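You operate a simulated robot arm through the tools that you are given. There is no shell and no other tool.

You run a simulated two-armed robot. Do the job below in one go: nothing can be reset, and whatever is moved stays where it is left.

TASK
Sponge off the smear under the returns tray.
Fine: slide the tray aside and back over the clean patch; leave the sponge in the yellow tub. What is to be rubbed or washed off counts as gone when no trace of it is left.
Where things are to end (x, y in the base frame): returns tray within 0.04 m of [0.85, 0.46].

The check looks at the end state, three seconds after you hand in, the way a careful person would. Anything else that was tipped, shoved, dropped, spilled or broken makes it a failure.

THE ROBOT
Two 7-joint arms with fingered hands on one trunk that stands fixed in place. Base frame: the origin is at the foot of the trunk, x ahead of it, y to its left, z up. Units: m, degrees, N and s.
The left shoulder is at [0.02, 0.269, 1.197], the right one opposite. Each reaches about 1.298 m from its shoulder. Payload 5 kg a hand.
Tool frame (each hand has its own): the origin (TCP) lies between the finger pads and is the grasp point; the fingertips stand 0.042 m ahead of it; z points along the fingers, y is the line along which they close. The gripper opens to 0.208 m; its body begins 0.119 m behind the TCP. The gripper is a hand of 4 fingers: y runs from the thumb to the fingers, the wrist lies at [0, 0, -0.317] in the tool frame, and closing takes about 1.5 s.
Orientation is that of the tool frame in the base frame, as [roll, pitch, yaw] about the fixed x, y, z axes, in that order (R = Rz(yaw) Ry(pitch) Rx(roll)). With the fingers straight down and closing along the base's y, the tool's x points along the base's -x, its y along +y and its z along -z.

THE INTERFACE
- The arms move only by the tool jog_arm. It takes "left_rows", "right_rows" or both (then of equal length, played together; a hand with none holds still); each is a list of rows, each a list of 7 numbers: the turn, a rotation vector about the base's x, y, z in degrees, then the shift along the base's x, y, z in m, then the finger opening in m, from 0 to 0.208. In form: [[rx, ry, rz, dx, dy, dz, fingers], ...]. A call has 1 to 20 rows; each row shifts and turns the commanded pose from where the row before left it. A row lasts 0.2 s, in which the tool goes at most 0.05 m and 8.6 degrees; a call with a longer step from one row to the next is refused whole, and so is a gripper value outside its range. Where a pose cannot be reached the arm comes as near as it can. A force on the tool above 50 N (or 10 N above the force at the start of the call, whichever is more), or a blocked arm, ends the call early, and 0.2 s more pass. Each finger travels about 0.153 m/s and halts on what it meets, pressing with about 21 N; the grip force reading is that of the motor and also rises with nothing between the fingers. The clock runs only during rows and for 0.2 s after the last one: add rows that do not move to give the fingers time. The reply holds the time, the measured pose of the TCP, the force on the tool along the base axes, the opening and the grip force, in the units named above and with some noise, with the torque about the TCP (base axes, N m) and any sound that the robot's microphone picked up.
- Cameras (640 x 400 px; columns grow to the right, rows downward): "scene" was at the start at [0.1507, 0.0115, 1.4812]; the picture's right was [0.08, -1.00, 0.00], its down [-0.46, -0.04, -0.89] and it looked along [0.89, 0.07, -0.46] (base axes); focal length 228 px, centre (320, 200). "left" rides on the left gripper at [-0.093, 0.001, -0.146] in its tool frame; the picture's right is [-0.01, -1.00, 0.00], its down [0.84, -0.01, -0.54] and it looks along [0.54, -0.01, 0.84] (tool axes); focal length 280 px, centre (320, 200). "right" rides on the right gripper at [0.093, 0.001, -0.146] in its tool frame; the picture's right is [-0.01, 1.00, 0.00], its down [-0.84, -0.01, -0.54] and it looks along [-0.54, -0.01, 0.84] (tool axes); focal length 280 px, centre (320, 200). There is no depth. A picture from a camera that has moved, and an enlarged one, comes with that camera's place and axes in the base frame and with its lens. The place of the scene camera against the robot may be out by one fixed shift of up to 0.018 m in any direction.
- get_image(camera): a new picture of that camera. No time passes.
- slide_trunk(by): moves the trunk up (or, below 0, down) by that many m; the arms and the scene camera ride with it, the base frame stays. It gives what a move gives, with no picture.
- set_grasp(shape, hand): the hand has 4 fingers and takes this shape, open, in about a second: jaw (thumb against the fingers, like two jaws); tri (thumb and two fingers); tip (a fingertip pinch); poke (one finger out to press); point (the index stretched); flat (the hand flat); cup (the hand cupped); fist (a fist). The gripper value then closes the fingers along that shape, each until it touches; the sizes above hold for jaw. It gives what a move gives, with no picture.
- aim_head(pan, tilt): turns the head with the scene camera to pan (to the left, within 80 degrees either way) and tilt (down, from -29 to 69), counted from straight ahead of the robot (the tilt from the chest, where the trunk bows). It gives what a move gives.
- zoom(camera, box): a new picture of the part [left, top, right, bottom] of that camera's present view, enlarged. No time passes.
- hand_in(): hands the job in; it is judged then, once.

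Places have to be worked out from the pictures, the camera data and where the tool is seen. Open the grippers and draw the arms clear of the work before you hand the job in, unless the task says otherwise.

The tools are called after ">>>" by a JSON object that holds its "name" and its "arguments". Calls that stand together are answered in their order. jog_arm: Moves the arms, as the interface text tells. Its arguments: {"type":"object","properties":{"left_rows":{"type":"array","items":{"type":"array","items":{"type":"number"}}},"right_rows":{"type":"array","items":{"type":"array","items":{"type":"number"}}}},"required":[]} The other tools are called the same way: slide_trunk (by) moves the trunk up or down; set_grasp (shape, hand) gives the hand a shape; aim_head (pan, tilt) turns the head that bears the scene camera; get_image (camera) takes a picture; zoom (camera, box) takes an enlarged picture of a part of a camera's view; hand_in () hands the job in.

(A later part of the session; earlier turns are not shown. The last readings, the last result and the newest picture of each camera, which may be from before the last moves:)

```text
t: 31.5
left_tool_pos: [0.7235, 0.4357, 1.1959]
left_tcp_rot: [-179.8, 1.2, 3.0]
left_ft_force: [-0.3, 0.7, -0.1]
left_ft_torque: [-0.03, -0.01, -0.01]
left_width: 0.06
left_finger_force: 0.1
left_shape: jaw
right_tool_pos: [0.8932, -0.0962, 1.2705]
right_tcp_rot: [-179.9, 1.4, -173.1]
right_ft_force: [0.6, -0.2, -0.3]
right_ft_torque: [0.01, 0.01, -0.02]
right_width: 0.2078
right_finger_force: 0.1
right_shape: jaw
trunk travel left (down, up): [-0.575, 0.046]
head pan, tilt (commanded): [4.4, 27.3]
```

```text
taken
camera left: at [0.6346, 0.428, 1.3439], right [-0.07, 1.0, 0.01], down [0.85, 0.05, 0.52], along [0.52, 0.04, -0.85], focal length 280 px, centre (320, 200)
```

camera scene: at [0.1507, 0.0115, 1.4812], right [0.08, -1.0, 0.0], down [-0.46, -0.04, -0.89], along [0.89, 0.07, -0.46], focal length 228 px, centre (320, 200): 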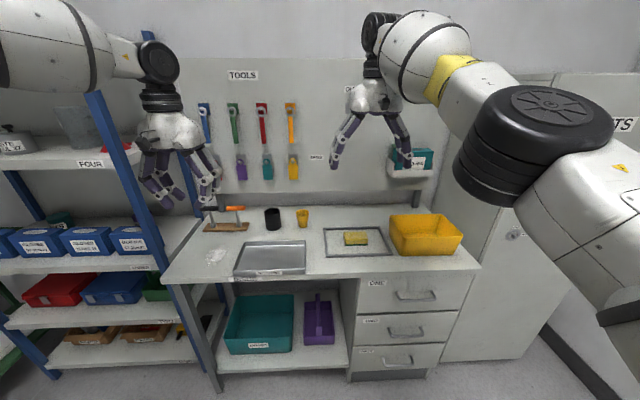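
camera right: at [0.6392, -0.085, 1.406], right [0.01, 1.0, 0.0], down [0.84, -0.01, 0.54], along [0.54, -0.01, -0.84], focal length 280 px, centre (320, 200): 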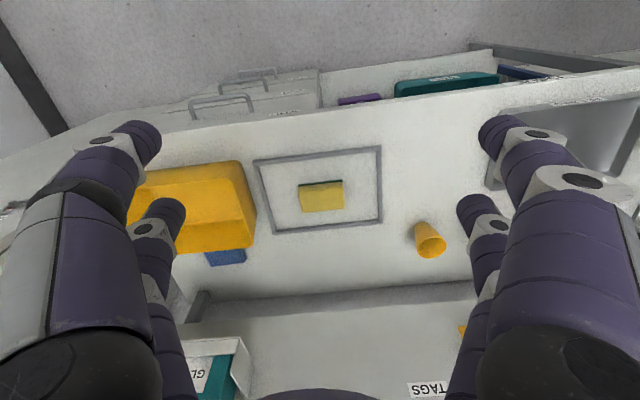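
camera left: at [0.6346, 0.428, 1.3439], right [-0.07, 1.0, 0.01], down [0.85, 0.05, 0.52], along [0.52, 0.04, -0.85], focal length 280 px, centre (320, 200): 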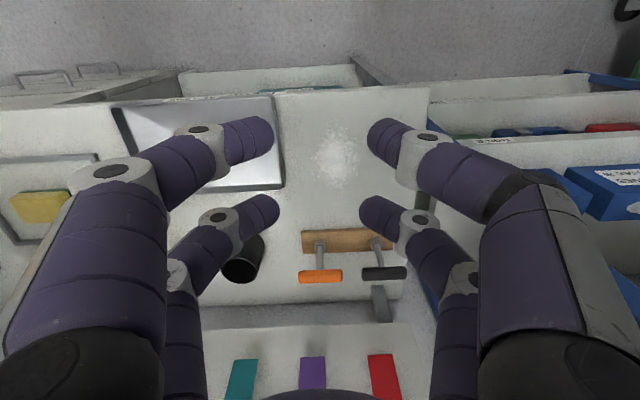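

The left hand is now turned (yaw +3°) with its camera behind it, giving a nice forward view of the smear. I test its reach to the right and out again.

>>> {"name": "jog_arm", "arguments": {"left_rows": [[0, -1.2, 3.8, 0.03, -0.03, 0, 0.06], [0, 0, 0, 0.03, -0.03, 0, 0.06], [0, 0, 0, 0.03, -0.03, 0, 0.06], [0, 0, 0, 0.03, -0.03, 0, 0.06], [0, 0, 0, 0.02, -0.03, 0, 0.06]]}}

```text
t: 32.7
left_tool_pos: [0.799, 0.3381, 1.1795]
left_tcp_rot: [-179.9, -0.2, 6.9]
left_ft_force: [0.1, 0.4, -0.2]
left_ft_torque: [-0.02, -0.03, -0.01]
left_width: 0.0597
left_finger_force: 0.0
left_shape: jaw
left hand out of reach, approached as far as the arm can: row 3, 4, 5
right_tool_pos: [0.8918, -0.0954, 1.2712]
right_tcp_rot: [-179.9, 1.4, -173.0]
right_ft_force: [-0.2, 0.5, 0.6]
right_ft_torque: [0.0, -0.03, 0.02]
right_width: 0.2081
right_finger_force: 0.0
right_shape: jaw
trunk travel left (down, up): [-0.575, 0.046]
head pan, tilt (commanded): [4.4, 27.3]
```

Same boundary, so it is the left shoulder/elbow posture. I fold the arm in close to the body and inward, then extend again, to bring the elbow to a better posture (as the right arm has).

>>> {"name": "jog_arm", "arguments": {"left_rows": [[0, 0, 0, -0.045, 0, 0.01, 0.06], [0, 0, 0, -0.045, 0, 0.01, 0.06], [0, 0, 0, -0.045, 0, 0.01, 0.06], [0, 0, 0, -0.045, 0, 0, 0.06], [0, 0, 0, -0.045, 0, 0, 0.06], [0, 0, 0, -0.045, 0, 0, 0.06], [0, 0, 0, -0.045, -0.02, 0, 0.06], [0, 0, 0, 0, -0.045, 0, 0.06], [0, 0, 0, 0, -0.045, 0, 0.06], [0, 0, 0, 0, -0.045, 0, 0.06], [0, 0, 0, 0, -0.045, 0, 0.06]]}}

>>> {"name": "get_image", "arguments": {"camera": "scene"}}

```text
t: 35.1
left_tool_pos: [0.4882, 0.1575, 1.2061]
left_tcp_rot: [179.8, 0.1, 6.7]
left_ft_force: [3.1, 0.8, 2.2]
left_ft_torque: [-0.16, 0.26, -0.05]
left_width: 0.06
left_finger_force: 0.0
left_shape: jaw
left hand out of reach, approached as far as the arm can: row 11
right_tool_pos: [0.8945, -0.0964, 1.2668]
right_tcp_rot: [-179.8, 1.2, -173.0]
right_ft_force: [2.6, 1.2, -2.8]
right_ft_torque: [-0.13, 0.41, -0.04]
right_width: 0.2081
right_finger_force: 0.2
right_shape: jaw
trunk travel left (down, up): [-0.575, 0.046]
head pan, tilt (commanded): [4.4, 27.3]
```

```text
taken
camera scene: at [0.1536, 0.0131, 1.4806], right [0.08, -1.0, 0.0], down [-0.46, -0.04, -0.89], along [0.89, 0.07, -0.46], focal length 228 px, centre (320, 200)
```

scene: 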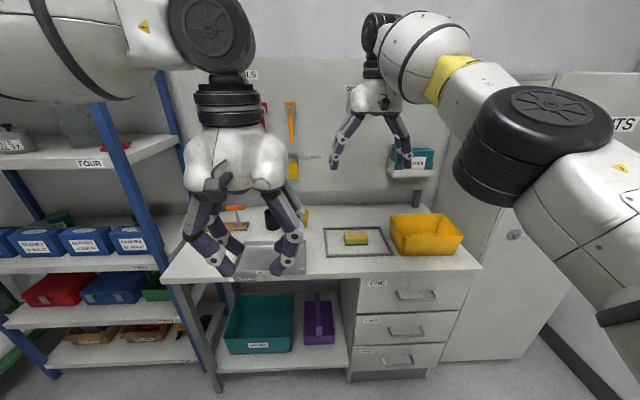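

The left upper arm seems stuck at an outward azimuth of about 37°. I try another way: stretch the arm almost straight ahead at height (so the elbow comes into line), then swing inward.

>>> {"name": "jog_arm", "arguments": {"left_rows": [[0, 0, 0, 0.04, 0.03, 0, 0.06], [0, 0, 0, 0.04, 0.03, 0, 0.06], [0, 0, 0, 0.04, 0.03, -0.01, 0.06], [0, 0, 0, 0.04, 0.03, -0.01, 0.06], [0, 0, 0, 0.04, 0.03, -0.01, 0.06], [0, 0, 0, 0.04, 0.03, -0.01, 0.06], [0, 0, 0, 0.04, 0.03, -0.01, 0.06], [0, 0, 0, 0.04, 0.03, -0.01, 0.06], [0, 0, 0, 0.04, 0.03, -0.01, 0.06], [0, 0, 0, 0.04, 0.03, -0.01, 0.06]]}}

>>> {"name": "get_image", "arguments": {"camera": "scene"}}

```text
refused: row 3 steps farther than a row can; nothing moved
```

```text
taken
camera scene: at [0.1536, 0.0131, 1.4806], right [0.08, -1.0, 0.0], down [-0.46, -0.04, -0.89], along [0.89, 0.07, -0.46], focal length 228 px, centre (320, 200)
```

scene: 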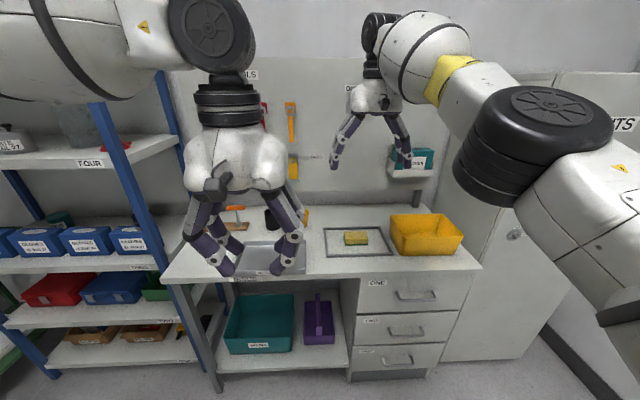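

The steps were a touch too long, so nothing moved; I repeat with shorter ones.

>>> {"name": "jog_arm", "arguments": {"left_rows": [[0, 0, 0, 0.036, 0.03, 0, 0.06], [0, 0, 0, 0.036, 0.03, 0, 0.06], [0, 0, 0, 0.036, 0.03, 0, 0.06], [0, 0, 0, 0.036, 0.03, -0.01, 0.06], [0, 0, 0, 0.036, 0.03, -0.01, 0.06], [0, 0, 0, 0.036, 0.03, -0.01, 0.06], [0, 0, 0, 0.036, 0.03, -0.01, 0.06], [0, 0, 0, 0.036, 0.03, -0.01, 0.06], [0, 0, 0, 0.036, 0.03, -0.01, 0.06], [0, 0, 0, 0.036, 0.03, -0.01, 0.06], [0, 0, 0, 0.036, 0.03, -0.01, 0.06], [0, 0, 0, 0.036, 0.03, -0.01, 0.06]]}}

>>> {"name": "get_image", "arguments": {"camera": "scene"}}

```text
t: 37.7
left_tool_pos: [0.8939, 0.5238, 1.1137]
left_tcp_rot: [-179.8, -0.4, 6.7]
left_ft_force: [-0.7, 0.1, 0.9]
left_ft_torque: [0.01, -0.12, 0.02]
left_width: 0.0598
left_finger_force: 0.1
left_shape: jaw
left hand out of reach, approached as far as the arm can: row 12
right_tool_pos: [0.8901, -0.0939, 1.272]
right_tcp_rot: [-179.8, 1.6, -172.9]
right_ft_force: [-1.2, 1.8, 0.8]
right_ft_torque: [-0.16, -0.14, -0.01]
right_width: 0.208
right_finger_force: 0.0
right_shape: jaw
trunk travel left (down, up): [-0.575, 0.046]
head pan, tilt (commanded): [4.4, 27.3]
```

```text
taken
camera scene: at [0.1494, 0.0123, 1.4815], right [0.08, -1.0, 0.0], down [-0.46, -0.04, -0.89], along [0.89, 0.07, -0.46], focal length 228 px, centre (320, 200)
```

scene: 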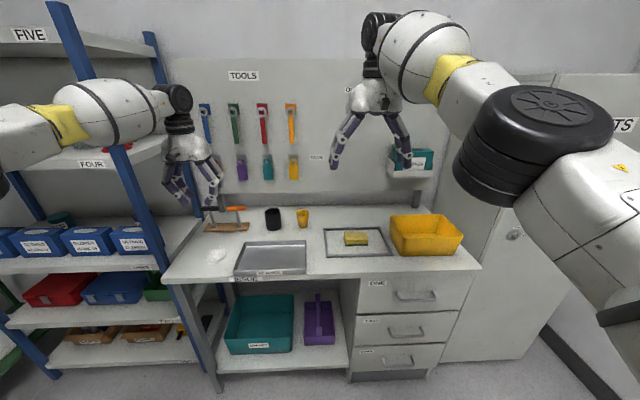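

The left arm cannot swing inward further; the right arm is freer, so the right hand will do the wiping (tilted to gain reach) and I share the tray moves between hands. First I withdraw the left hand, and bring the right hand above the tray's right rim (about (0.843, 0.118)) to pull the tray away from the bench edge and a bit further right.

>>> {"name": "jog_arm", "arguments": {"left_rows": [[0, 0, 0, -0.04, 0.01, 0.01, 0.06], [0, 0, 0, -0.04, 0.01, 0.01, 0.06], [0, 0, 0, -0.04, 0.01, 0.01, 0.06], [0, 0, 0, -0.04, 0.01, 0.01, 0.06], [0, 0, 0, -0.04, 0.01, 0.01, 0.06], [0, 0, 0, -0.04, 0.01, 0.01, 0.06], [0, 0, 0, -0.04, 0.01, 0.01, 0.06], [0, 0, 0, -0.04, 0.01, 0.01, 0.06]], "right_rows": [[-0.17, 1.39, 0, -0.006, 0.027, -0.035, 0.18], [0, 0, 0, -0.006, 0.027, -0.035, 0.14], [0, 0, 0, -0.006, 0.027, -0.035, 0.1], [0, 0, 0, -0.006, 0.027, -0.035, 0.08], [0, 0, 0, -0.006, 0.027, -0.035, 0.08], [0, 0, 0, -0.006, 0.027, -0.03, 0.08], [0, 0, 0, -0.006, 0.027, -0.02, 0.08], [0, 0, 0, -0.006, 0.024, -0.015, 0.08]]}}

>>> {"name": "get_image", "arguments": {"camera": "right"}}

>>> {"name": "get_image", "arguments": {"camera": "scene"}}

```text
t: 39.5
left_tool_pos: [0.573, 0.5998, 1.1939]
left_tcp_rot: [-179.9, -0.1, 6.7]
left_ft_force: [-0.7, 1.9, -0.2]
left_ft_torque: [-0.09, -0.13, 0.03]
left_width: 0.0599
left_finger_force: 0.1
left_shape: jaw
right_tool_pos: [0.843, 0.1181, 1.0318]
right_tcp_rot: [-179.9, 0.1, -173.0]
right_ft_force: [-0.4, 1.0, 1.5]
right_ft_torque: [-0.06, -0.06, -0.01]
right_width: 0.0807
right_finger_force: 0.0
right_shape: jaw
trunk travel left (down, up): [-0.575, 0.046]
head pan, tilt (commanded): [4.4, 27.3]
```

```text
taken
camera right: at [0.7499, 0.1069, 1.1793], right [-0.11, 0.99, 0.0], down [0.84, 0.09, 0.54], along [0.54, 0.06, -0.84], focal length 280 px, centre (320, 200)
```

right: 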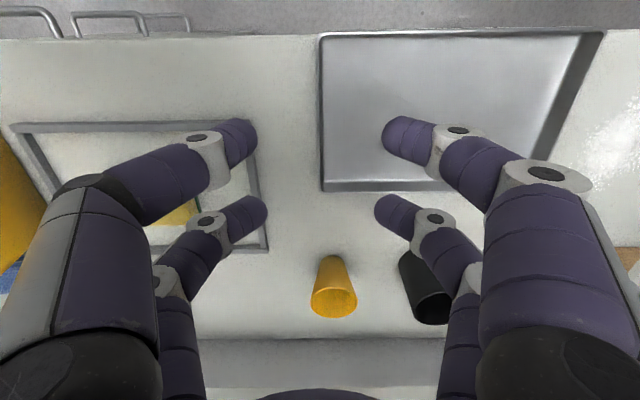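

```text
taken
camera scene: at [0.1492, 0.0123, 1.4816], right [0.08, -1.0, 0.0], down [-0.46, -0.04, -0.89], along [0.89, 0.07, -0.46], focal length 228 px, centre (320, 200)
```

scene: 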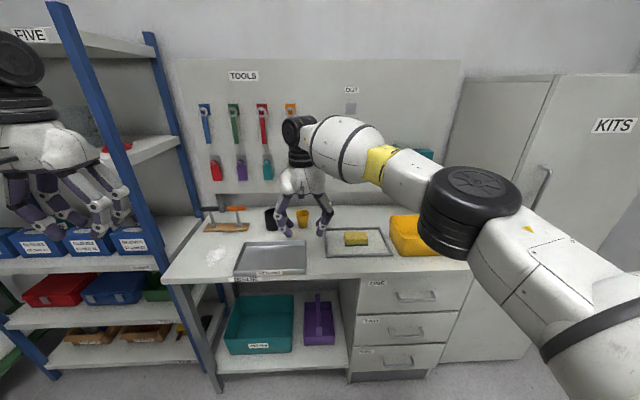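

The rim's middle is right between the pads, 8 cm from the sponge frame. I descend to the same grip height as before (z 0.909) and close on the rim.

>>> {"name": "jog_arm", "arguments": {"right_rows": [[0, 0, 0, 0, 0.001, -0.04, 0.06], [0, 0, 0, 0, 0, -0.04, 0.06], [0, 0, 0, 0, 0, -0.02, 0.06], [0, 0, 0, 0, 0, -0.012, 0.06], [0, 0, 0, 0, 0, -0.01, 0.06], [0, 0, 0, 0, 0, 0, 0.04], [0, 0, 0, 0, 0, 0, 0.02], [0, 0, 0, 0, 0, 0, 0.0], [0, 0, 0, 0, 0, 0, 0.0], [0, 0, 0, 0, 0, 0, 0.0]]}}

>>> {"name": "zoom", "arguments": {"camera": "right", "box": [200, 20, 440, 260]}}

>>> {"name": "zoom", "arguments": {"camera": "scene", "box": [195, 195, 395, 295]}}

```text
t: 41.7
left_tool_pos: [0.5752, 0.5978, 1.1937]
left_tcp_rot: [-179.7, 0.0, 6.7]
left_ft_force: [0.0, -0.4, 0.1]
left_ft_torque: [-0.03, 0.02, -0.01]
left_width: 0.0601
left_finger_force: 0.0
left_shape: jaw
right_tool_pos: [0.8453, 0.1179, 0.9081]
right_tcp_rot: [-179.7, 0.0, -173.0]
right_ft_force: [0.6, -0.5, 0.3]
right_ft_torque: [-0.01, 0.02, 0.03]
right_width: 0.0026
right_finger_force: 20.9
right_shape: jaw
trunk travel left (down, up): [-0.575, 0.046]
head pan, tilt (commanded): [4.4, 27.3]
```

```text
1.67 times, centred on (320, 140) of right
camera zoom: at [0.7517, 0.107, 1.0548], right [-0.11, 0.99, 0.0], down [0.84, 0.09, 0.54], along [0.54, 0.06, -0.84], focal length 467 px, centre (320, 300)
```

zoom: 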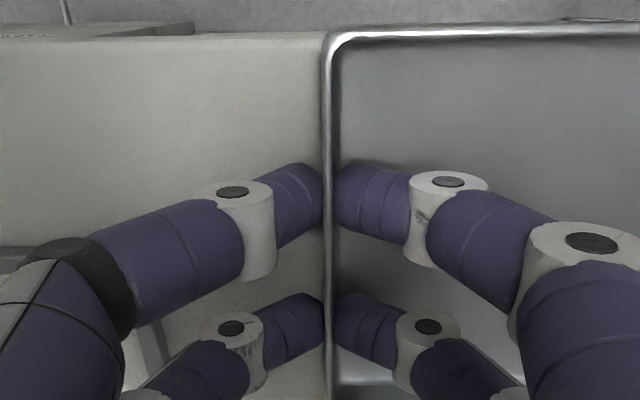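

```text
3.20 times, centred on (295, 245) of scene
camera zoom: at [0.1509, 0.0115, 1.4811], right [0.08, -1.0, 0.0], down [-0.46, -0.04, -0.89], along [0.89, 0.07, -0.46], focal length 728 px, centre (400, 56)
```

zoom: 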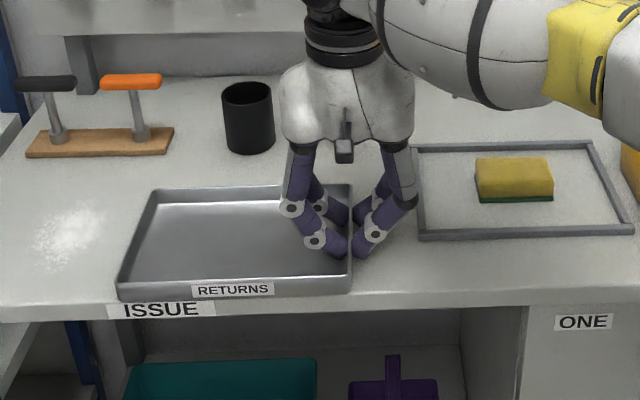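

The right rim is held. I drag the tray 3 cm away from the bench edge and 4.5 cm right, in small steps.

>>> {"name": "jog_arm", "arguments": {"right_rows": [[0, 0, 0, 0.0088, -0.0103, 0, 0], [0, 0, 0, 0.0088, -0.0103, 0, 0], [0, 0, 0, 0.0088, -0.0103, 0, 0], [0, 0, 0, 0.0088, -0.0103, 0, 0], [0, 0, 0, 0, 0, 0, 0]]}}

>>> {"name": "get_image", "arguments": {"camera": "right"}}

>>> {"name": "zoom", "arguments": {"camera": "scene", "box": [175, 195, 375, 295]}}

```text
t: 42.9
left_tool_pos: [0.5756, 0.5989, 1.194]
left_tcp_rot: [-179.7, 0.0, 6.7]
left_ft_force: [-0.3, 0.3, -1.0]
left_ft_torque: [0.0, 0.01, -0.01]
left_width: 0.06
left_finger_force: 0.0
left_shape: jaw
right_tool_pos: [0.8808, 0.0764, 0.9072]
right_tcp_rot: [-179.7, -0.1, -173.1]
right_ft_force: [-0.3, -0.3, 0.0]
right_ft_torque: [-0.02, 0.03, 0.08]
right_width: 0.0024
right_finger_force: 21.5
right_shape: jaw
trunk travel left (down, up): [-0.575, 0.046]
head pan, tilt (commanded): [4.4, 27.3]
```

```text
taken
camera right: at [0.7882, 0.0656, 1.0541], right [-0.11, 0.99, 0.0], down [0.84, 0.09, 0.54], along [0.54, 0.06, -0.84], focal length 280 px, centre (320, 200)
```

right: 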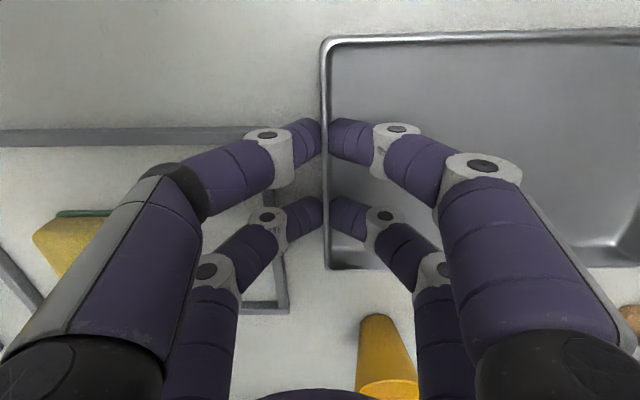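

```text
3.20 times, centred on (275, 245) of scene
camera zoom: at [0.1508, 0.0114, 1.4812], right [0.08, -1.0, 0.0], down [-0.46, -0.04, -0.89], along [0.89, 0.07, -0.46], focal length 728 px, centre (464, 56)
```

zoom: 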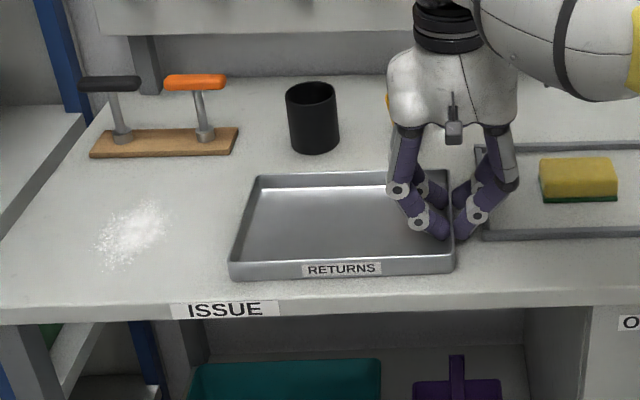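

The tray is clear of the edge and of the smear; the outer fingertips are just above the frame strip. I open only slightly and lift straight up.

>>> {"name": "jog_arm", "arguments": {"right_rows": [[0, 0, 0, 0, 0, 0, 0.01], [0, 0, 0, 0, 0, 0.002, 0.02], [0, 0, 0, 0, 0, 0.01, 0.025], [0, 0, 0, 0, 0, 0.03, 0.03], [0, 0, 0, 0, 0, 0.04, 0.03], [0, 0, 0, 0, 0, 0.04, 0.03], [0, 0, 0, 0, 0, 0.04, 0.03]]}}

>>> {"name": "get_image", "arguments": {"camera": "right"}}

>>> {"name": "zoom", "arguments": {"camera": "scene", "box": [175, 195, 375, 295]}}

```text
t: 44.5
left_tool_pos: [0.5753, 0.5977, 1.1949]
left_tcp_rot: [-179.9, 0.0, 6.7]
left_ft_force: [-0.3, -0.9, 0.5]
left_ft_torque: [-0.03, -0.09, 0.0]
left_width: 0.0597
left_finger_force: 0.1
left_shape: jaw
right_tool_pos: [0.8838, 0.0657, 1.0685]
right_tcp_rot: [-179.9, -0.2, -173.6]
right_ft_force: [-0.9, 0.7, -0.7]
right_ft_torque: [0.0, -0.06, 0.01]
right_width: 0.0302
right_finger_force: 0.0
right_shape: jaw
trunk travel left (down, up): [-0.575, 0.046]
head pan, tilt (commanded): [4.4, 27.3]
```

```text
taken
camera right: at [0.7904, 0.0567, 1.2161], right [-0.1, 1.0, 0.0], down [0.84, 0.08, 0.54], along [0.53, 0.05, -0.84], focal length 280 px, centre (320, 200)
```

right: 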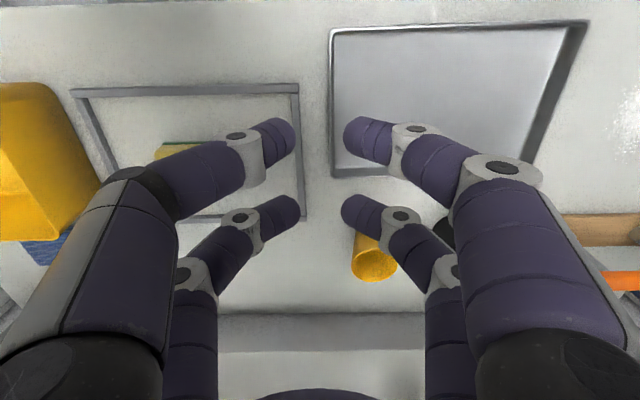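

```text
3.20 times, centred on (275, 245) of scene
camera zoom: at [0.1504, 0.0114, 1.4813], right [0.08, -1.0, 0.0], down [-0.46, -0.04, -0.89], along [0.89, 0.07, -0.46], focal length 728 px, centre (464, 56)
```

zoom: 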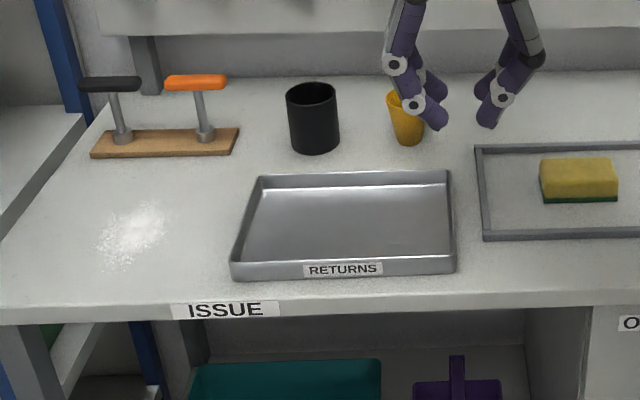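

The tray now sits near (0.863, 0.204) and the frame hasn't moved. Before picking the sponge I test whether the right hand, tilted 40° forward and turned, can reach the smear area in free air.

>>> {"name": "jog_arm", "arguments": {"right_rows": [[0, 0, 0, -0.039, 0.014, 0.02, 0.06], [0, 0, 0, -0.039, 0.014, 0.02, 0.08], [0.89, -7.95, 0, -0.039, 0.014, 0.015, 0.1], [0.89, -7.95, 0, -0.039, 0.014, 0.01, 0.12], [0.89, -7.95, 0, -0.039, 0.014, 0, 0.14], [0.89, -7.95, 0, -0.039, 0.014, 0, 0.14], [0.89, -7.95, 0, 0, 0, 0, 0.14], [0, 0, 7.5, 0, 0, 0, 0.14], [0, 0, 7.5, 0, 0, 0, 0.14], [0, 0, 7.5, 0, 0, 0, 0.14], [0, 0, 7.5, 0, 0, 0, 0.14], [0, 0, 7.5, 0, 0, 0, 0.14], [0, 0, 7.5, 0, 0, 0, 0.14]]}}

>>> {"name": "get_image", "arguments": {"camera": "scene"}}

```text
t: 47.3
left_tool_pos: [0.5756, 0.5974, 1.1936]
left_tcp_rot: [-179.7, 0.0, 6.7]
left_ft_force: [0.2, -0.6, 0.3]
left_ft_torque: [0.05, 0.09, 0.05]
left_width: 0.0598
left_finger_force: 0.1
left_shape: jaw
right_tool_pos: [0.6468, 0.1597, 1.135]
right_tcp_rot: [-179.5, 39.9, -127.8]
right_ft_force: [1.1, 0.1, -0.3]
right_ft_torque: [0.07, 0.03, 0.05]
right_width: 0.1401
right_finger_force: 0.1
right_shape: jaw
trunk travel left (down, up): [-0.575, 0.046]
head pan, tilt (commanded): [4.4, 27.3]
```

```text
taken
camera scene: at [0.1516, 0.011, 1.481], right [0.08, -1.0, 0.0], down [-0.46, -0.04, -0.89], along [0.89, 0.07, -0.46], focal length 228 px, centre (320, 200)
```

scene: 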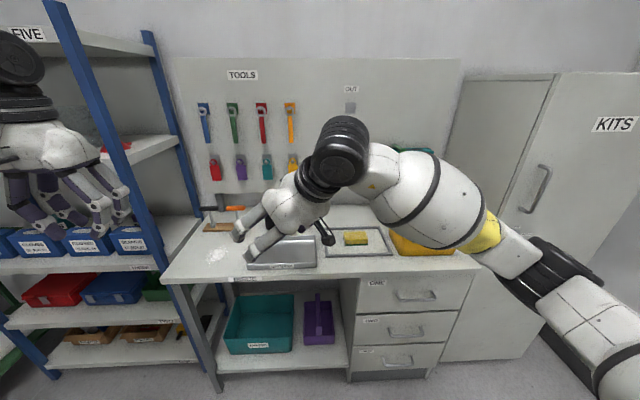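

The tilt works. Now I extend toward the smear at height to test reach.

>>> {"name": "jog_arm", "arguments": {"right_rows": [[0, 0, 0, 0.0226, 0.0356, -0.0094, 0.14], [0, 0, 0, 0.0226, 0.0356, -0.0094, 0.14], [0, 0, 0, 0.0226, 0.0356, -0.0094, 0.14], [0, 0, 0, 0.0226, 0.0356, -0.0094, 0.14], [0, 0, 0, 0.0226, 0.0356, -0.0094, 0.14], [0, 0, 0, 0.0226, 0.0356, -0.0094, 0.14], [0, 0, 0, 0.0226, 0.0356, -0.0094, 0.14], [0, 0, 0, 0.0226, 0.0356, -0.0094, 0.14], [0, 0, 0, 0.0226, 0.0356, -0.0094, 0.14]]}}

>>> {"name": "get_image", "arguments": {"camera": "scene"}}

>>> {"name": "get_image", "arguments": {"camera": "right"}}

```text
t: 49.5
left_tool_pos: [0.577, 0.5979, 1.1932]
left_tcp_rot: [-179.7, 0.0, 6.6]
left_ft_force: [0.4, -1.5, -0.1]
left_ft_torque: [0.23, 0.14, -0.01]
left_width: 0.0602
left_finger_force: 0.1
left_shape: jaw
right_tool_pos: [0.9086, 0.3487, 1.0447]
right_tcp_rot: [-179.7, 39.5, -134.3]
right_ft_force: [1.2, -1.5, 0.2]
right_ft_torque: [0.13, 0.05, 0.12]
right_width: 0.1403
right_finger_force: 0.0
right_shape: jaw
right hand out of reach, approached as far as the arm can: row 9
trunk travel left (down, up): [-0.575, 0.046]
head pan, tilt (commanded): [4.4, 27.3]
stopped in row 9 (right hand): the arm was blocked; the commanded pose is now the measured one
```

```text
taken
camera scene: at [0.1521, 0.0098, 1.4809], right [0.08, -1.0, 0.0], down [-0.46, -0.03, -0.89], along [0.89, 0.07, -0.46], focal length 228 px, centre (320, 200)
```

scene: 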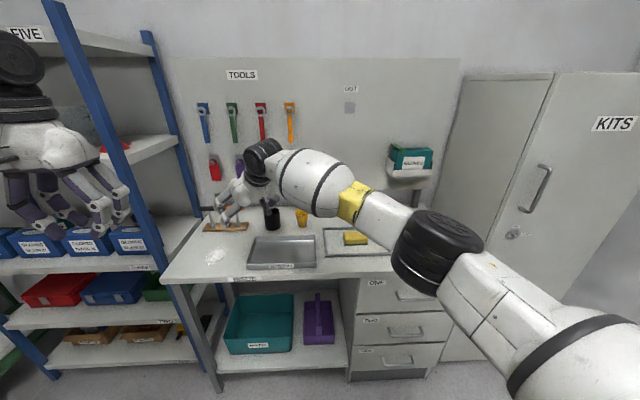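

```text
taken
camera right: at [0.7912, 0.2321, 1.0998], right [-0.71, 0.71, 0.01], down [0.22, 0.21, 0.95], along [0.67, 0.67, -0.31], focal length 280 px, centre (320, 200)
```

right: 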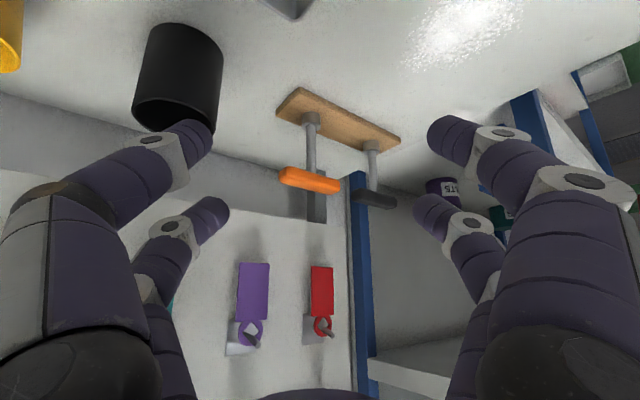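

Row 8 (about (0.83, 0.44)) was still reached and row 9 not, so the right arm stops short of the far part of the smear. The new plan: the right hand brings the sponge to a hand-over spot on the bench front near (0.78, 0.32), the left hand takes it and wipes. I retract the right hand, reduce the tilt to 20°, and check its reach over that spot.

>>> {"name": "jog_arm", "arguments": {"right_rows": [[0, 0, 0, -0.025, -0.025, 0.02, 0.14], [0, 0, 0, -0.03, -0.03, 0.012, 0.14], [0, 0, 0, -0.03, -0.03, 0.012, 0.14], [0, 0, 0, -0.03, -0.03, 0.012, 0.14], [0, 0, 0, -0.03, -0.03, 0.01, 0.14], [0, 0, -7.74, 0, 0, 0, 0.14], [0, 0, -7.74, 0, 0, 0, 0.14], [0, 0, -7.74, 0, 0, 0, 0.14], [0, 0, -7.74, 0, 0, 0, 0.14], [0, 0, -7.74, 0, 0, 0, 0.14], [-0.79, 6.45, 0, 0, 0, 0, 0.14], [-0.79, 6.45, 0, 0, 0, 0, 0.14], [-0.79, 6.45, 0, 0, 0, 0, 0.14]]}}

```text
t: 52.3
left_tool_pos: [0.5752, 0.5986, 1.194]
left_tcp_rot: [-179.7, 0.0, 6.7]
left_ft_force: [-0.5, 0.1, 0.5]
left_ft_torque: [0.04, 0.0, -0.01]
left_width: 0.0596
left_finger_force: 0.1
left_shape: jaw
right_tool_pos: [0.7563, 0.2123, 1.1118]
right_tcp_rot: [-179.7, 19.8, -172.6]
right_ft_force: [0.9, 0.3, -0.3]
right_ft_torque: [0.03, -0.01, 0.02]
right_width: 0.1403
right_finger_force: 0.1
right_shape: jaw
trunk travel left (down, up): [-0.575, 0.046]
head pan, tilt (commanded): [4.4, 27.3]
```

Orientation is as intended (tilt 20°, yaw -173°). Now the reach test over the hand-over spot, still in the air.

>>> {"name": "jog_arm", "arguments": {"right_rows": [[0, 0, 0, 0.008, 0.034, -0.02, 0.14], [0, 0, 0, 0.008, 0.034, -0.02, 0.14], [0, 0, 0, 0.008, 0.034, -0.02, 0.14], [0, 0, 0, 0, 0, -0.02, 0.14], [0, 0, 0, 0, 0, -0.02, 0.14]]}}

>>> {"name": "get_image", "arguments": {"camera": "right"}}

>>> {"name": "get_image", "arguments": {"camera": "scene"}}

```text
t: 53.7
left_tool_pos: [0.5749, 0.5979, 1.1934]
left_tcp_rot: [-179.8, 0.2, 6.6]
left_ft_force: [1.0, -0.3, 0.0]
left_ft_torque: [0.05, 0.07, -0.01]
left_width: 0.0599
left_finger_force: 0.1
left_shape: jaw
right_tool_pos: [0.847, 0.2385, 1.0354]
right_tcp_rot: [178.4, 20.3, -179.0]
right_ft_force: [0.0, -0.3, -0.9]
right_ft_torque: [-0.01, -0.02, 0.04]
right_width: 0.1402
right_finger_force: 0.0
right_shape: jaw
trunk travel left (down, up): [-0.575, 0.046]
head pan, tilt (commanded): [4.4, 27.3]
stopped in row 5 (right hand): the arm was blocked; the commanded pose is now the measured one
```

```text
taken
camera right: at [0.7083, 0.2321, 1.141], right [-0.01, 1.0, 0.03], down [0.6, -0.02, 0.8], along [0.8, 0.03, -0.6], focal length 280 px, centre (320, 200)
```

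right: 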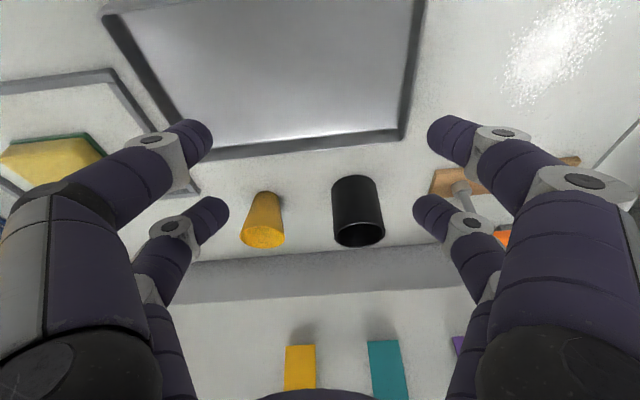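

```text
taken
camera scene: at [0.1514, 0.0108, 1.4812], right [0.08, -1.0, 0.0], down [-0.46, -0.04, -0.89], along [0.89, 0.07, -0.46], focal length 228 px, centre (320, 200)
```

scene: 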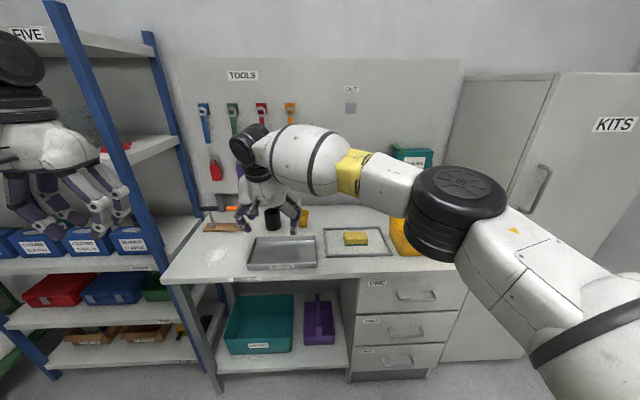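

The arm was physically blocked there (upper arm at its inward stop), so the overlap of both arms' reach is nearer (0.79, 0.235) with both hands tilted forward. That strip of bench must be freed, so I first bring the right hand upright in front of the tray to push the tray straight back about 6 cm (cups stand further back).

>>> {"name": "jog_arm", "arguments": {"right_rows": [[0, 0, 5.8, -0.03, -0.01, 0.01, 0.13], [-0.8, 6.75, 0, -0.03, -0.01, 0.01, 0.12], [-0.8, 6.75, 0, -0.03, -0.01, 0, 0.12], [-0.8, 6.75, 0, -0.03, -0.01, 0, 0.12], [-1.59, -0.19, 0, -0.02, -0.01, 0, 0.12], [0, 0, 0, 0, 0, 0, 0.12]]}}

>>> {"name": "get_image", "arguments": {"camera": "right"}}

```text
t: 55.1
left_tool_pos: [0.5749, 0.5996, 1.193]
left_tcp_rot: [-179.8, 0.1, 6.7]
left_ft_force: [0.3, 0.4, 0.3]
left_ft_torque: [-0.04, 0.11, -0.04]
left_width: 0.0598
left_finger_force: 0.0
left_shape: jaw
right_tool_pos: [0.703, 0.1914, 1.0531]
right_tcp_rot: [-180.0, -0.1, -172.9]
right_ft_force: [0.7, 0.5, 0.5]
right_ft_torque: [0.01, 0.05, 0.02]
right_width: 0.1206
right_finger_force: 0.0
right_shape: jaw
trunk travel left (down, up): [-0.575, 0.046]
head pan, tilt (commanded): [4.4, 27.3]
```

```text
taken
camera right: at [0.6106, 0.1812, 1.2006], right [-0.11, 0.99, 0.0], down [0.84, 0.09, 0.54], along [0.53, 0.06, -0.84], focal length 280 px, centre (320, 200)
```

right: 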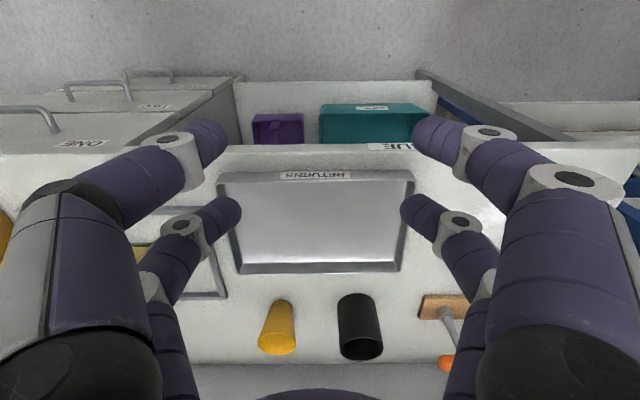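

The view confirms the tray centre at (0.859, 0.207), bench edge at x ≈ 0.747 there, and cup bases at tx ≈ 1.057 and 1.076, so a 5.5 cm push leaves over 3 cm. I descend in front of the tray and push it gently back.

>>> {"name": "jog_arm", "arguments": {"right_rows": [[0, 0, 0, 0, 0, -0.045, 0.12], [0, 0, 0, 0, 0, -0.045, 0.12], [0, 0, 0, 0, 0, -0.04, 0.12], [0, 0, 0, 0, 0, -0.016, 0.12], [0, 0, 0, 0.0149, 0.0018, 0, 0.12], [0, 0, 0, 0.0149, 0.0018, 0, 0.12], [0, 0, 0, 0.0099, 0.0012, 0, 0.12], [0, 0, 0, 0.0099, 0.0012, 0, 0.12], [0, 0, 0, 0, 0, 0, 0.12]]}}

>>> {"name": "get_image", "arguments": {"camera": "right"}}

>>> {"name": "zoom", "arguments": {"camera": "scene", "box": [175, 195, 375, 295]}}

```text
t: 57.1
left_tool_pos: [0.5747, 0.5984, 1.1943]
left_tcp_rot: [-179.8, 0.0, 6.7]
left_ft_force: [0.4, -0.1, 0.2]
left_ft_torque: [0.03, 0.01, -0.02]
left_width: 0.0598
left_finger_force: 0.0
left_shape: jaw
right_tool_pos: [0.7527, 0.1991, 0.9101]
right_tcp_rot: [180.0, -0.1, -172.8]
right_ft_force: [-1.8, -0.7, 1.2]
right_ft_torque: [-0.06, -0.02, -0.04]
right_width: 0.1205
right_finger_force: 0.0
right_shape: jaw
trunk travel left (down, up): [-0.575, 0.046]
head pan, tilt (commanded): [4.4, 27.3]
```

```text
taken
camera right: at [0.6596, 0.1887, 1.0558], right [-0.11, 0.99, 0.0], down [0.84, 0.09, 0.54], along [0.53, 0.06, -0.84], focal length 280 px, centre (320, 200)
```

right: 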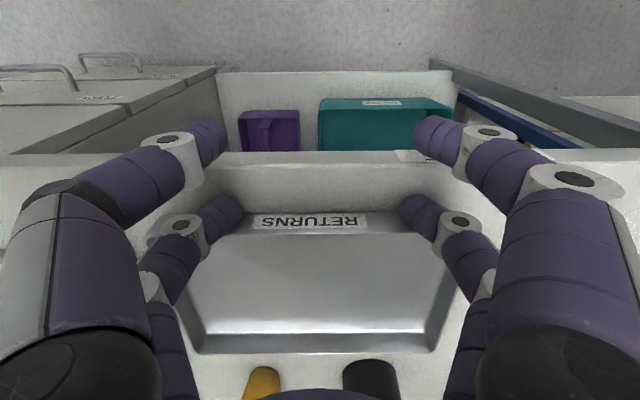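

```text
3.20 times, centred on (275, 245) of scene
camera zoom: at [0.1507, 0.0115, 1.4812], right [0.08, -1.0, 0.0], down [-0.46, -0.04, -0.89], along [0.89, 0.07, -0.46], focal length 728 px, centre (464, 56)
```

zoom: 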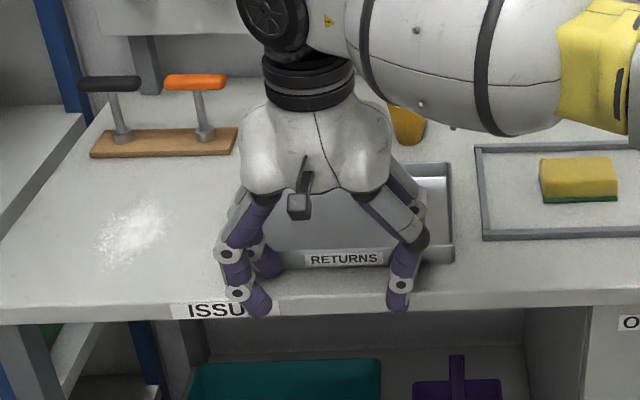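

The fingers are pushing the tray evenly with little force. I continue another 4.2 cm.

>>> {"name": "jog_arm", "arguments": {"right_rows": [[0, 0, 0, 0.0139, 0.0017, 0, 0.12], [0, 0, 0, 0.0139, 0.0017, 0, 0.12], [0, 0, 0, 0.0139, 0.0017, 0, 0.12], [0, 0, 0, 0, 0, 0, 0.12]]}}

>>> {"name": "get_image", "arguments": {"camera": "right"}}

>>> {"name": "zoom", "arguments": {"camera": "scene", "box": [175, 195, 375, 295]}}

```text
t: 58.1
left_tool_pos: [0.5741, 0.6007, 1.1932]
left_tcp_rot: [-179.8, 0.0, 6.7]
left_ft_force: [-0.2, 1.1, -0.5]
left_ft_torque: [-0.13, -0.1, 0.01]
left_width: 0.0599
left_finger_force: 0.0
left_shape: jaw
right_tool_pos: [0.8072, 0.187, 0.9121]
right_tcp_rot: [179.9, 0.2, -174.3]
right_ft_force: [-0.6, 1.9, -0.6]
right_ft_torque: [-0.09, -0.08, 0.03]
right_width: 0.1198
right_finger_force: 0.1
right_shape: jaw
trunk travel left (down, up): [-0.575, 0.046]
head pan, tilt (commanded): [4.4, 27.3]
```

```text
taken
camera right: at [0.7142, 0.1785, 1.0592], right [-0.09, 1.0, 0.0], down [0.84, 0.07, 0.54], along [0.54, 0.05, -0.84], focal length 280 px, centre (320, 200)
```

right: 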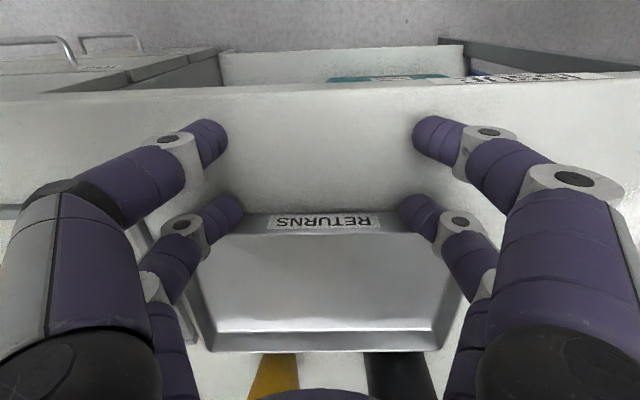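

```text
3.20 times, centred on (275, 245) of scene
camera zoom: at [0.15, 0.0126, 1.4813], right [0.08, -1.0, 0.0], down [-0.46, -0.04, -0.89], along [0.89, 0.07, -0.46], focal length 728 px, centre (464, 56)
```

zoom: 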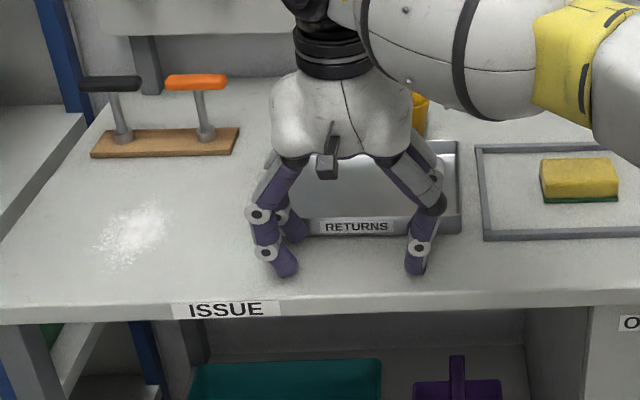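

The hand drifted slightly (its inward stop), and the tray ended a bit further back than planned, so I stop pushing. I back the hand off and rise to check the gap to the cups.

>>> {"name": "jog_arm", "arguments": {"right_rows": [[0, 0, 0, -0.02, -0.005, 0, 0.12], [0, 0, 0, -0.02, -0.005, 0.005, 0.12], [0, 0, 0, 0, -0.02, 0.04, 0.12], [0, 0, 0, 0, -0.02, 0.04, 0.12], [0, 0, 0, 0, -0.02, 0.04, 0.12], [0, 0, 0, 0, -0.02, 0.04, 0.12]]}}

>>> {"name": "get_image", "arguments": {"camera": "right"}}

>>> {"name": "zoom", "arguments": {"camera": "scene", "box": [175, 195, 375, 295]}}

```text
t: 59.5
left_tool_pos: [0.5748, 0.5989, 1.1941]
left_tcp_rot: [-179.9, -0.1, 6.6]
left_ft_force: [-0.9, -1.0, 0.1]
left_ft_torque: [0.12, -0.05, -0.01]
left_width: 0.0598
left_finger_force: 0.1
left_shape: jaw
right_tool_pos: [0.7555, 0.1149, 1.0747]
right_tcp_rot: [-180.0, -0.1, -172.8]
right_ft_force: [-0.1, 0.1, -0.9]
right_ft_torque: [0.0, -0.1, 0.01]
right_width: 0.1203
right_finger_force: 0.1
right_shape: jaw
trunk travel left (down, up): [-0.575, 0.046]
head pan, tilt (commanded): [4.4, 27.3]
```

```text
taken
camera right: at [0.6625, 0.1036, 1.2217], right [-0.11, 0.99, 0.0], down [0.84, 0.09, 0.54], along [0.53, 0.06, -0.84], focal length 280 px, centre (320, 200)
```

right: 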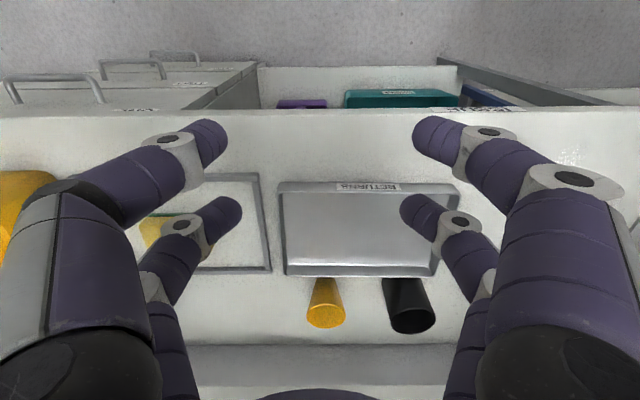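

```text
3.20 times, centred on (275, 245) of scene
camera zoom: at [0.1503, 0.0108, 1.4813], right [0.08, -1.0, 0.0], down [-0.46, -0.04, -0.89], along [0.89, 0.07, -0.46], focal length 728 px, centre (464, 56)
```

zoom: 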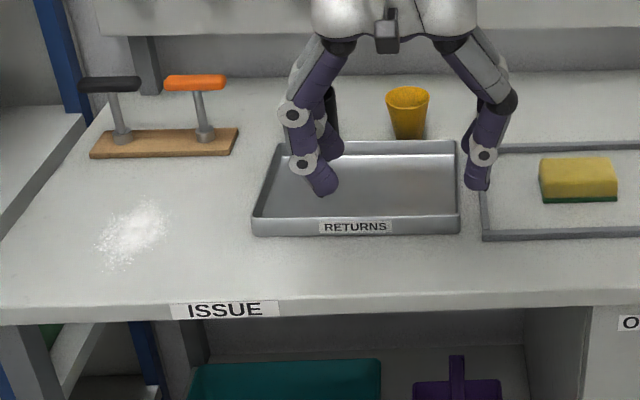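

The tray now stands at about (0.93, 0.20), clear of cups and frame, and a 9 cm strip is free in front of it. Next I move the right hand in front of the sponge to measure it exactly.

>>> {"name": "jog_arm", "arguments": {"right_rows": [[0, 0, 0, 0.006, -0.045, 0, 0.14], [0, 0, 0, 0.006, -0.045, 0, 0.16], [0, 0, 0, 0.006, -0.045, 0, 0.18], [0, 0, 0, 0.006, -0.045, 0, 0.18], [0, 0, 0, 0.006, -0.025, 0, 0.18], [0, 0, 0, 0, 0, 0, 0.18]]}}

>>> {"name": "get_image", "arguments": {"camera": "right"}}

>>> {"name": "zoom", "arguments": {"camera": "right", "box": [220, 140, 420, 265]}}

```text
t: 60.9
left_tool_pos: [0.5746, 0.5994, 1.1936]
left_tcp_rot: [-179.8, 0.0, 6.8]
left_ft_force: [-0.6, 0.8, -0.2]
left_ft_torque: [-0.07, 0.02, -0.02]
left_width: 0.0596
left_finger_force: 0.0
left_shape: jaw
right_tool_pos: [0.7821, -0.0886, 1.0744]
right_tcp_rot: [-180.0, 0.0, -172.8]
right_ft_force: [-0.8, 0.6, 0.9]
right_ft_torque: [-0.06, 0.0, 0.02]
right_width: 0.1796
right_finger_force: 0.1
right_shape: jaw
trunk travel left (down, up): [-0.575, 0.046]
head pan, tilt (commanded): [4.4, 27.3]
```

```text
taken
camera right: at [0.6903, -0.1005, 1.2209], right [-0.11, 0.99, 0.0], down [0.84, 0.09, 0.54], along [0.53, 0.06, -0.84], focal length 280 px, centre (320, 200)
```

right: 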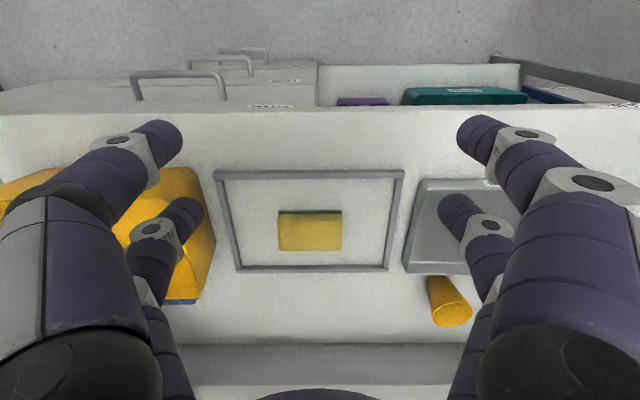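

```text
3.20 times, centred on (320, 202) of right
camera zoom: at [0.6903, -0.1005, 1.2209], right [-0.11, 0.99, 0.0], down [0.84, 0.09, 0.54], along [0.53, 0.06, -0.84], focal length 897 px, centre (320, 192)
```

zoom: 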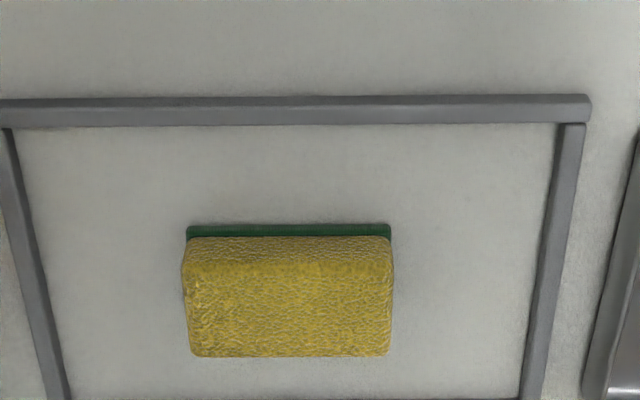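

The sponge is 0.10 × 0.058 × 0.03 m, centred at about (0.974, -0.085) and square with the hand. I tilt the right hand 15° forward (so it can also set the sponge down at the hand-over spot), move above it and come part-way down.

>>> {"name": "jog_arm", "arguments": {"right_rows": [[0.94, -7.44, 0, 0.03, 0, 0, 0.18], [0.94, -7.44, 0, 0.03, 0, 0, 0.18], [0, 0, 0, 0.04, 0, 0, 0.17], [0, 0, 0, 0.04, 0.001, -0.01, 0.16], [0, 0, 0, 0.04, 0.001, -0.02, 0.16], [0, 0, 0, 0, 0, -0.04, 0.16], [0, 0, 0, 0, 0, -0.04, 0.16], [0, 0, 0, 0, 0, 0, 0.16]]}}

>>> {"name": "get_image", "arguments": {"camera": "right"}}

>>> {"name": "zoom", "arguments": {"camera": "scene", "box": [290, 175, 470, 285]}}

```text
t: 62.7
left_tool_pos: [0.5738, 0.599, 1.1942]
left_tcp_rot: [-179.8, -0.1, 6.7]
left_ft_force: [-1.4, 0.0, 0.5]
left_ft_torque: [0.01, -0.06, -0.02]
left_width: 0.06
left_finger_force: 0.0
left_shape: jaw
right_tool_pos: [0.9625, -0.0909, 0.9646]
right_tcp_rot: [179.9, 15.0, -172.8]
right_ft_force: [-0.4, -0.6, 1.3]
right_ft_torque: [0.03, -0.02, -0.01]
right_width: 0.1605
right_finger_force: 0.1
right_shape: jaw
trunk travel left (down, up): [-0.575, 0.046]
head pan, tilt (commanded): [4.4, 27.3]
```

```text
taken
camera right: at [0.8352, -0.1058, 1.0819], right [-0.11, 0.99, 0.01], down [0.67, 0.07, 0.74], along [0.73, 0.09, -0.67], focal length 280 px, centre (320, 200)
```

right: 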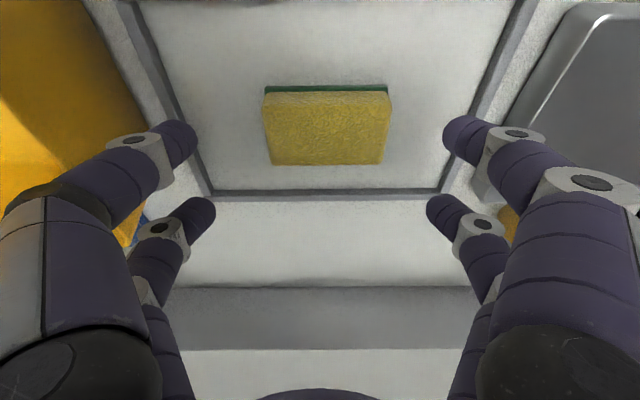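

```text
3.56 times, centred on (380, 230) of scene
camera zoom: at [0.1496, 0.0112, 1.4815], right [0.08, -1.0, 0.0], down [-0.46, -0.04, -0.89], along [0.89, 0.07, -0.46], focal length 809 px, centre (107, 93)
```

zoom: 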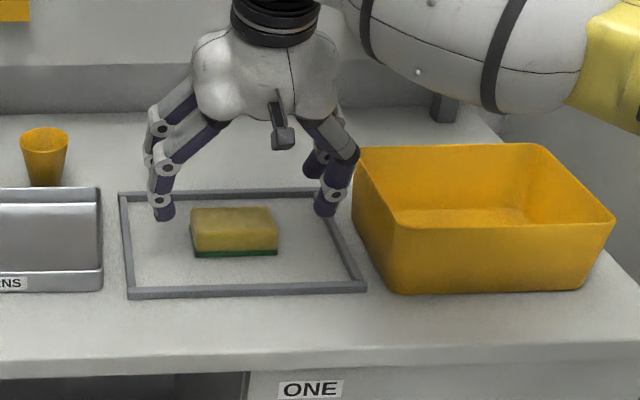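

The sponge lies between the pads, about 6 mm toward +y. I centre on it, narrow the fingers so the knuckles stay off the tub wall, and descend slowly.

>>> {"name": "jog_arm", "arguments": {"right_rows": [[0, 0, 0, -0.002, 0.006, 0, 0.13], [0, 0, 0, 0, 0, 0, 0.13], [0, 0, 0, 0, 0, -0.02, 0.13], [0, 0, 0, 0, 0, -0.015, 0.13], [0, 0, 0, 0, 0, -0.01, 0.13], [0, 0, 0, 0, 0, -0.006, 0.13], [0, 0, 0, 0, 0, 0, 0.13]]}}

>>> {"name": "get_image", "arguments": {"camera": "right"}}

>>> {"name": "zoom", "arguments": {"camera": "scene", "box": [310, 195, 430, 270]}}

```text
t: 64.3
left_tool_pos: [0.5754, 0.5985, 1.1937]
left_tcp_rot: [-179.8, 0.0, 6.8]
left_ft_force: [-0.2, 0.2, -0.3]
left_ft_torque: [0.03, 0.0, -0.01]
left_width: 0.0599
left_finger_force: 0.0
left_shape: jaw
right_tool_pos: [0.9626, -0.0839, 0.9126]
right_tcp_rot: [179.9, 14.9, -172.9]
right_ft_force: [-0.5, 0.5, -0.4]
right_ft_torque: [0.0, -0.01, 0.01]
right_width: 0.1309
right_finger_force: 0.0
right_shape: jaw
trunk travel left (down, up): [-0.575, 0.046]
head pan, tilt (commanded): [4.4, 27.3]
```

```text
taken
camera right: at [0.8352, -0.0989, 1.031], right [-0.11, 0.99, 0.0], down [0.67, 0.07, 0.74], along [0.73, 0.08, -0.68], focal length 280 px, centre (320, 200)
```

right: 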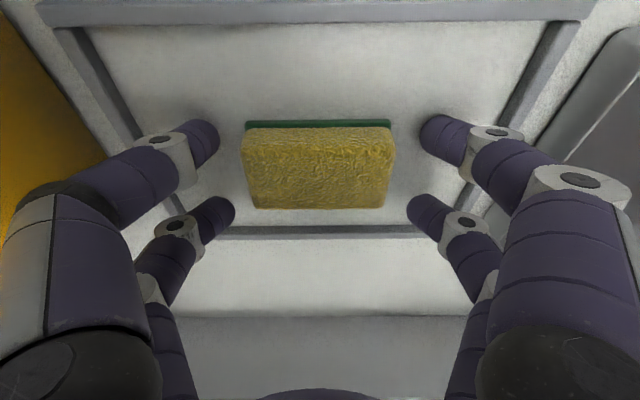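

```text
5.33 times, centred on (370, 232) of scene
camera zoom: at [0.1507, 0.0114, 1.4812], right [0.08, -1.0, 0.0], down [-0.46, -0.04, -0.89], along [0.89, 0.07, -0.46], focal length 1213 px, centre (53, 27)
```

zoom: 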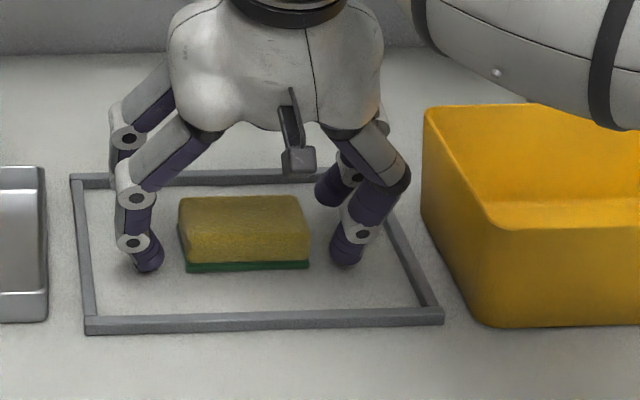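

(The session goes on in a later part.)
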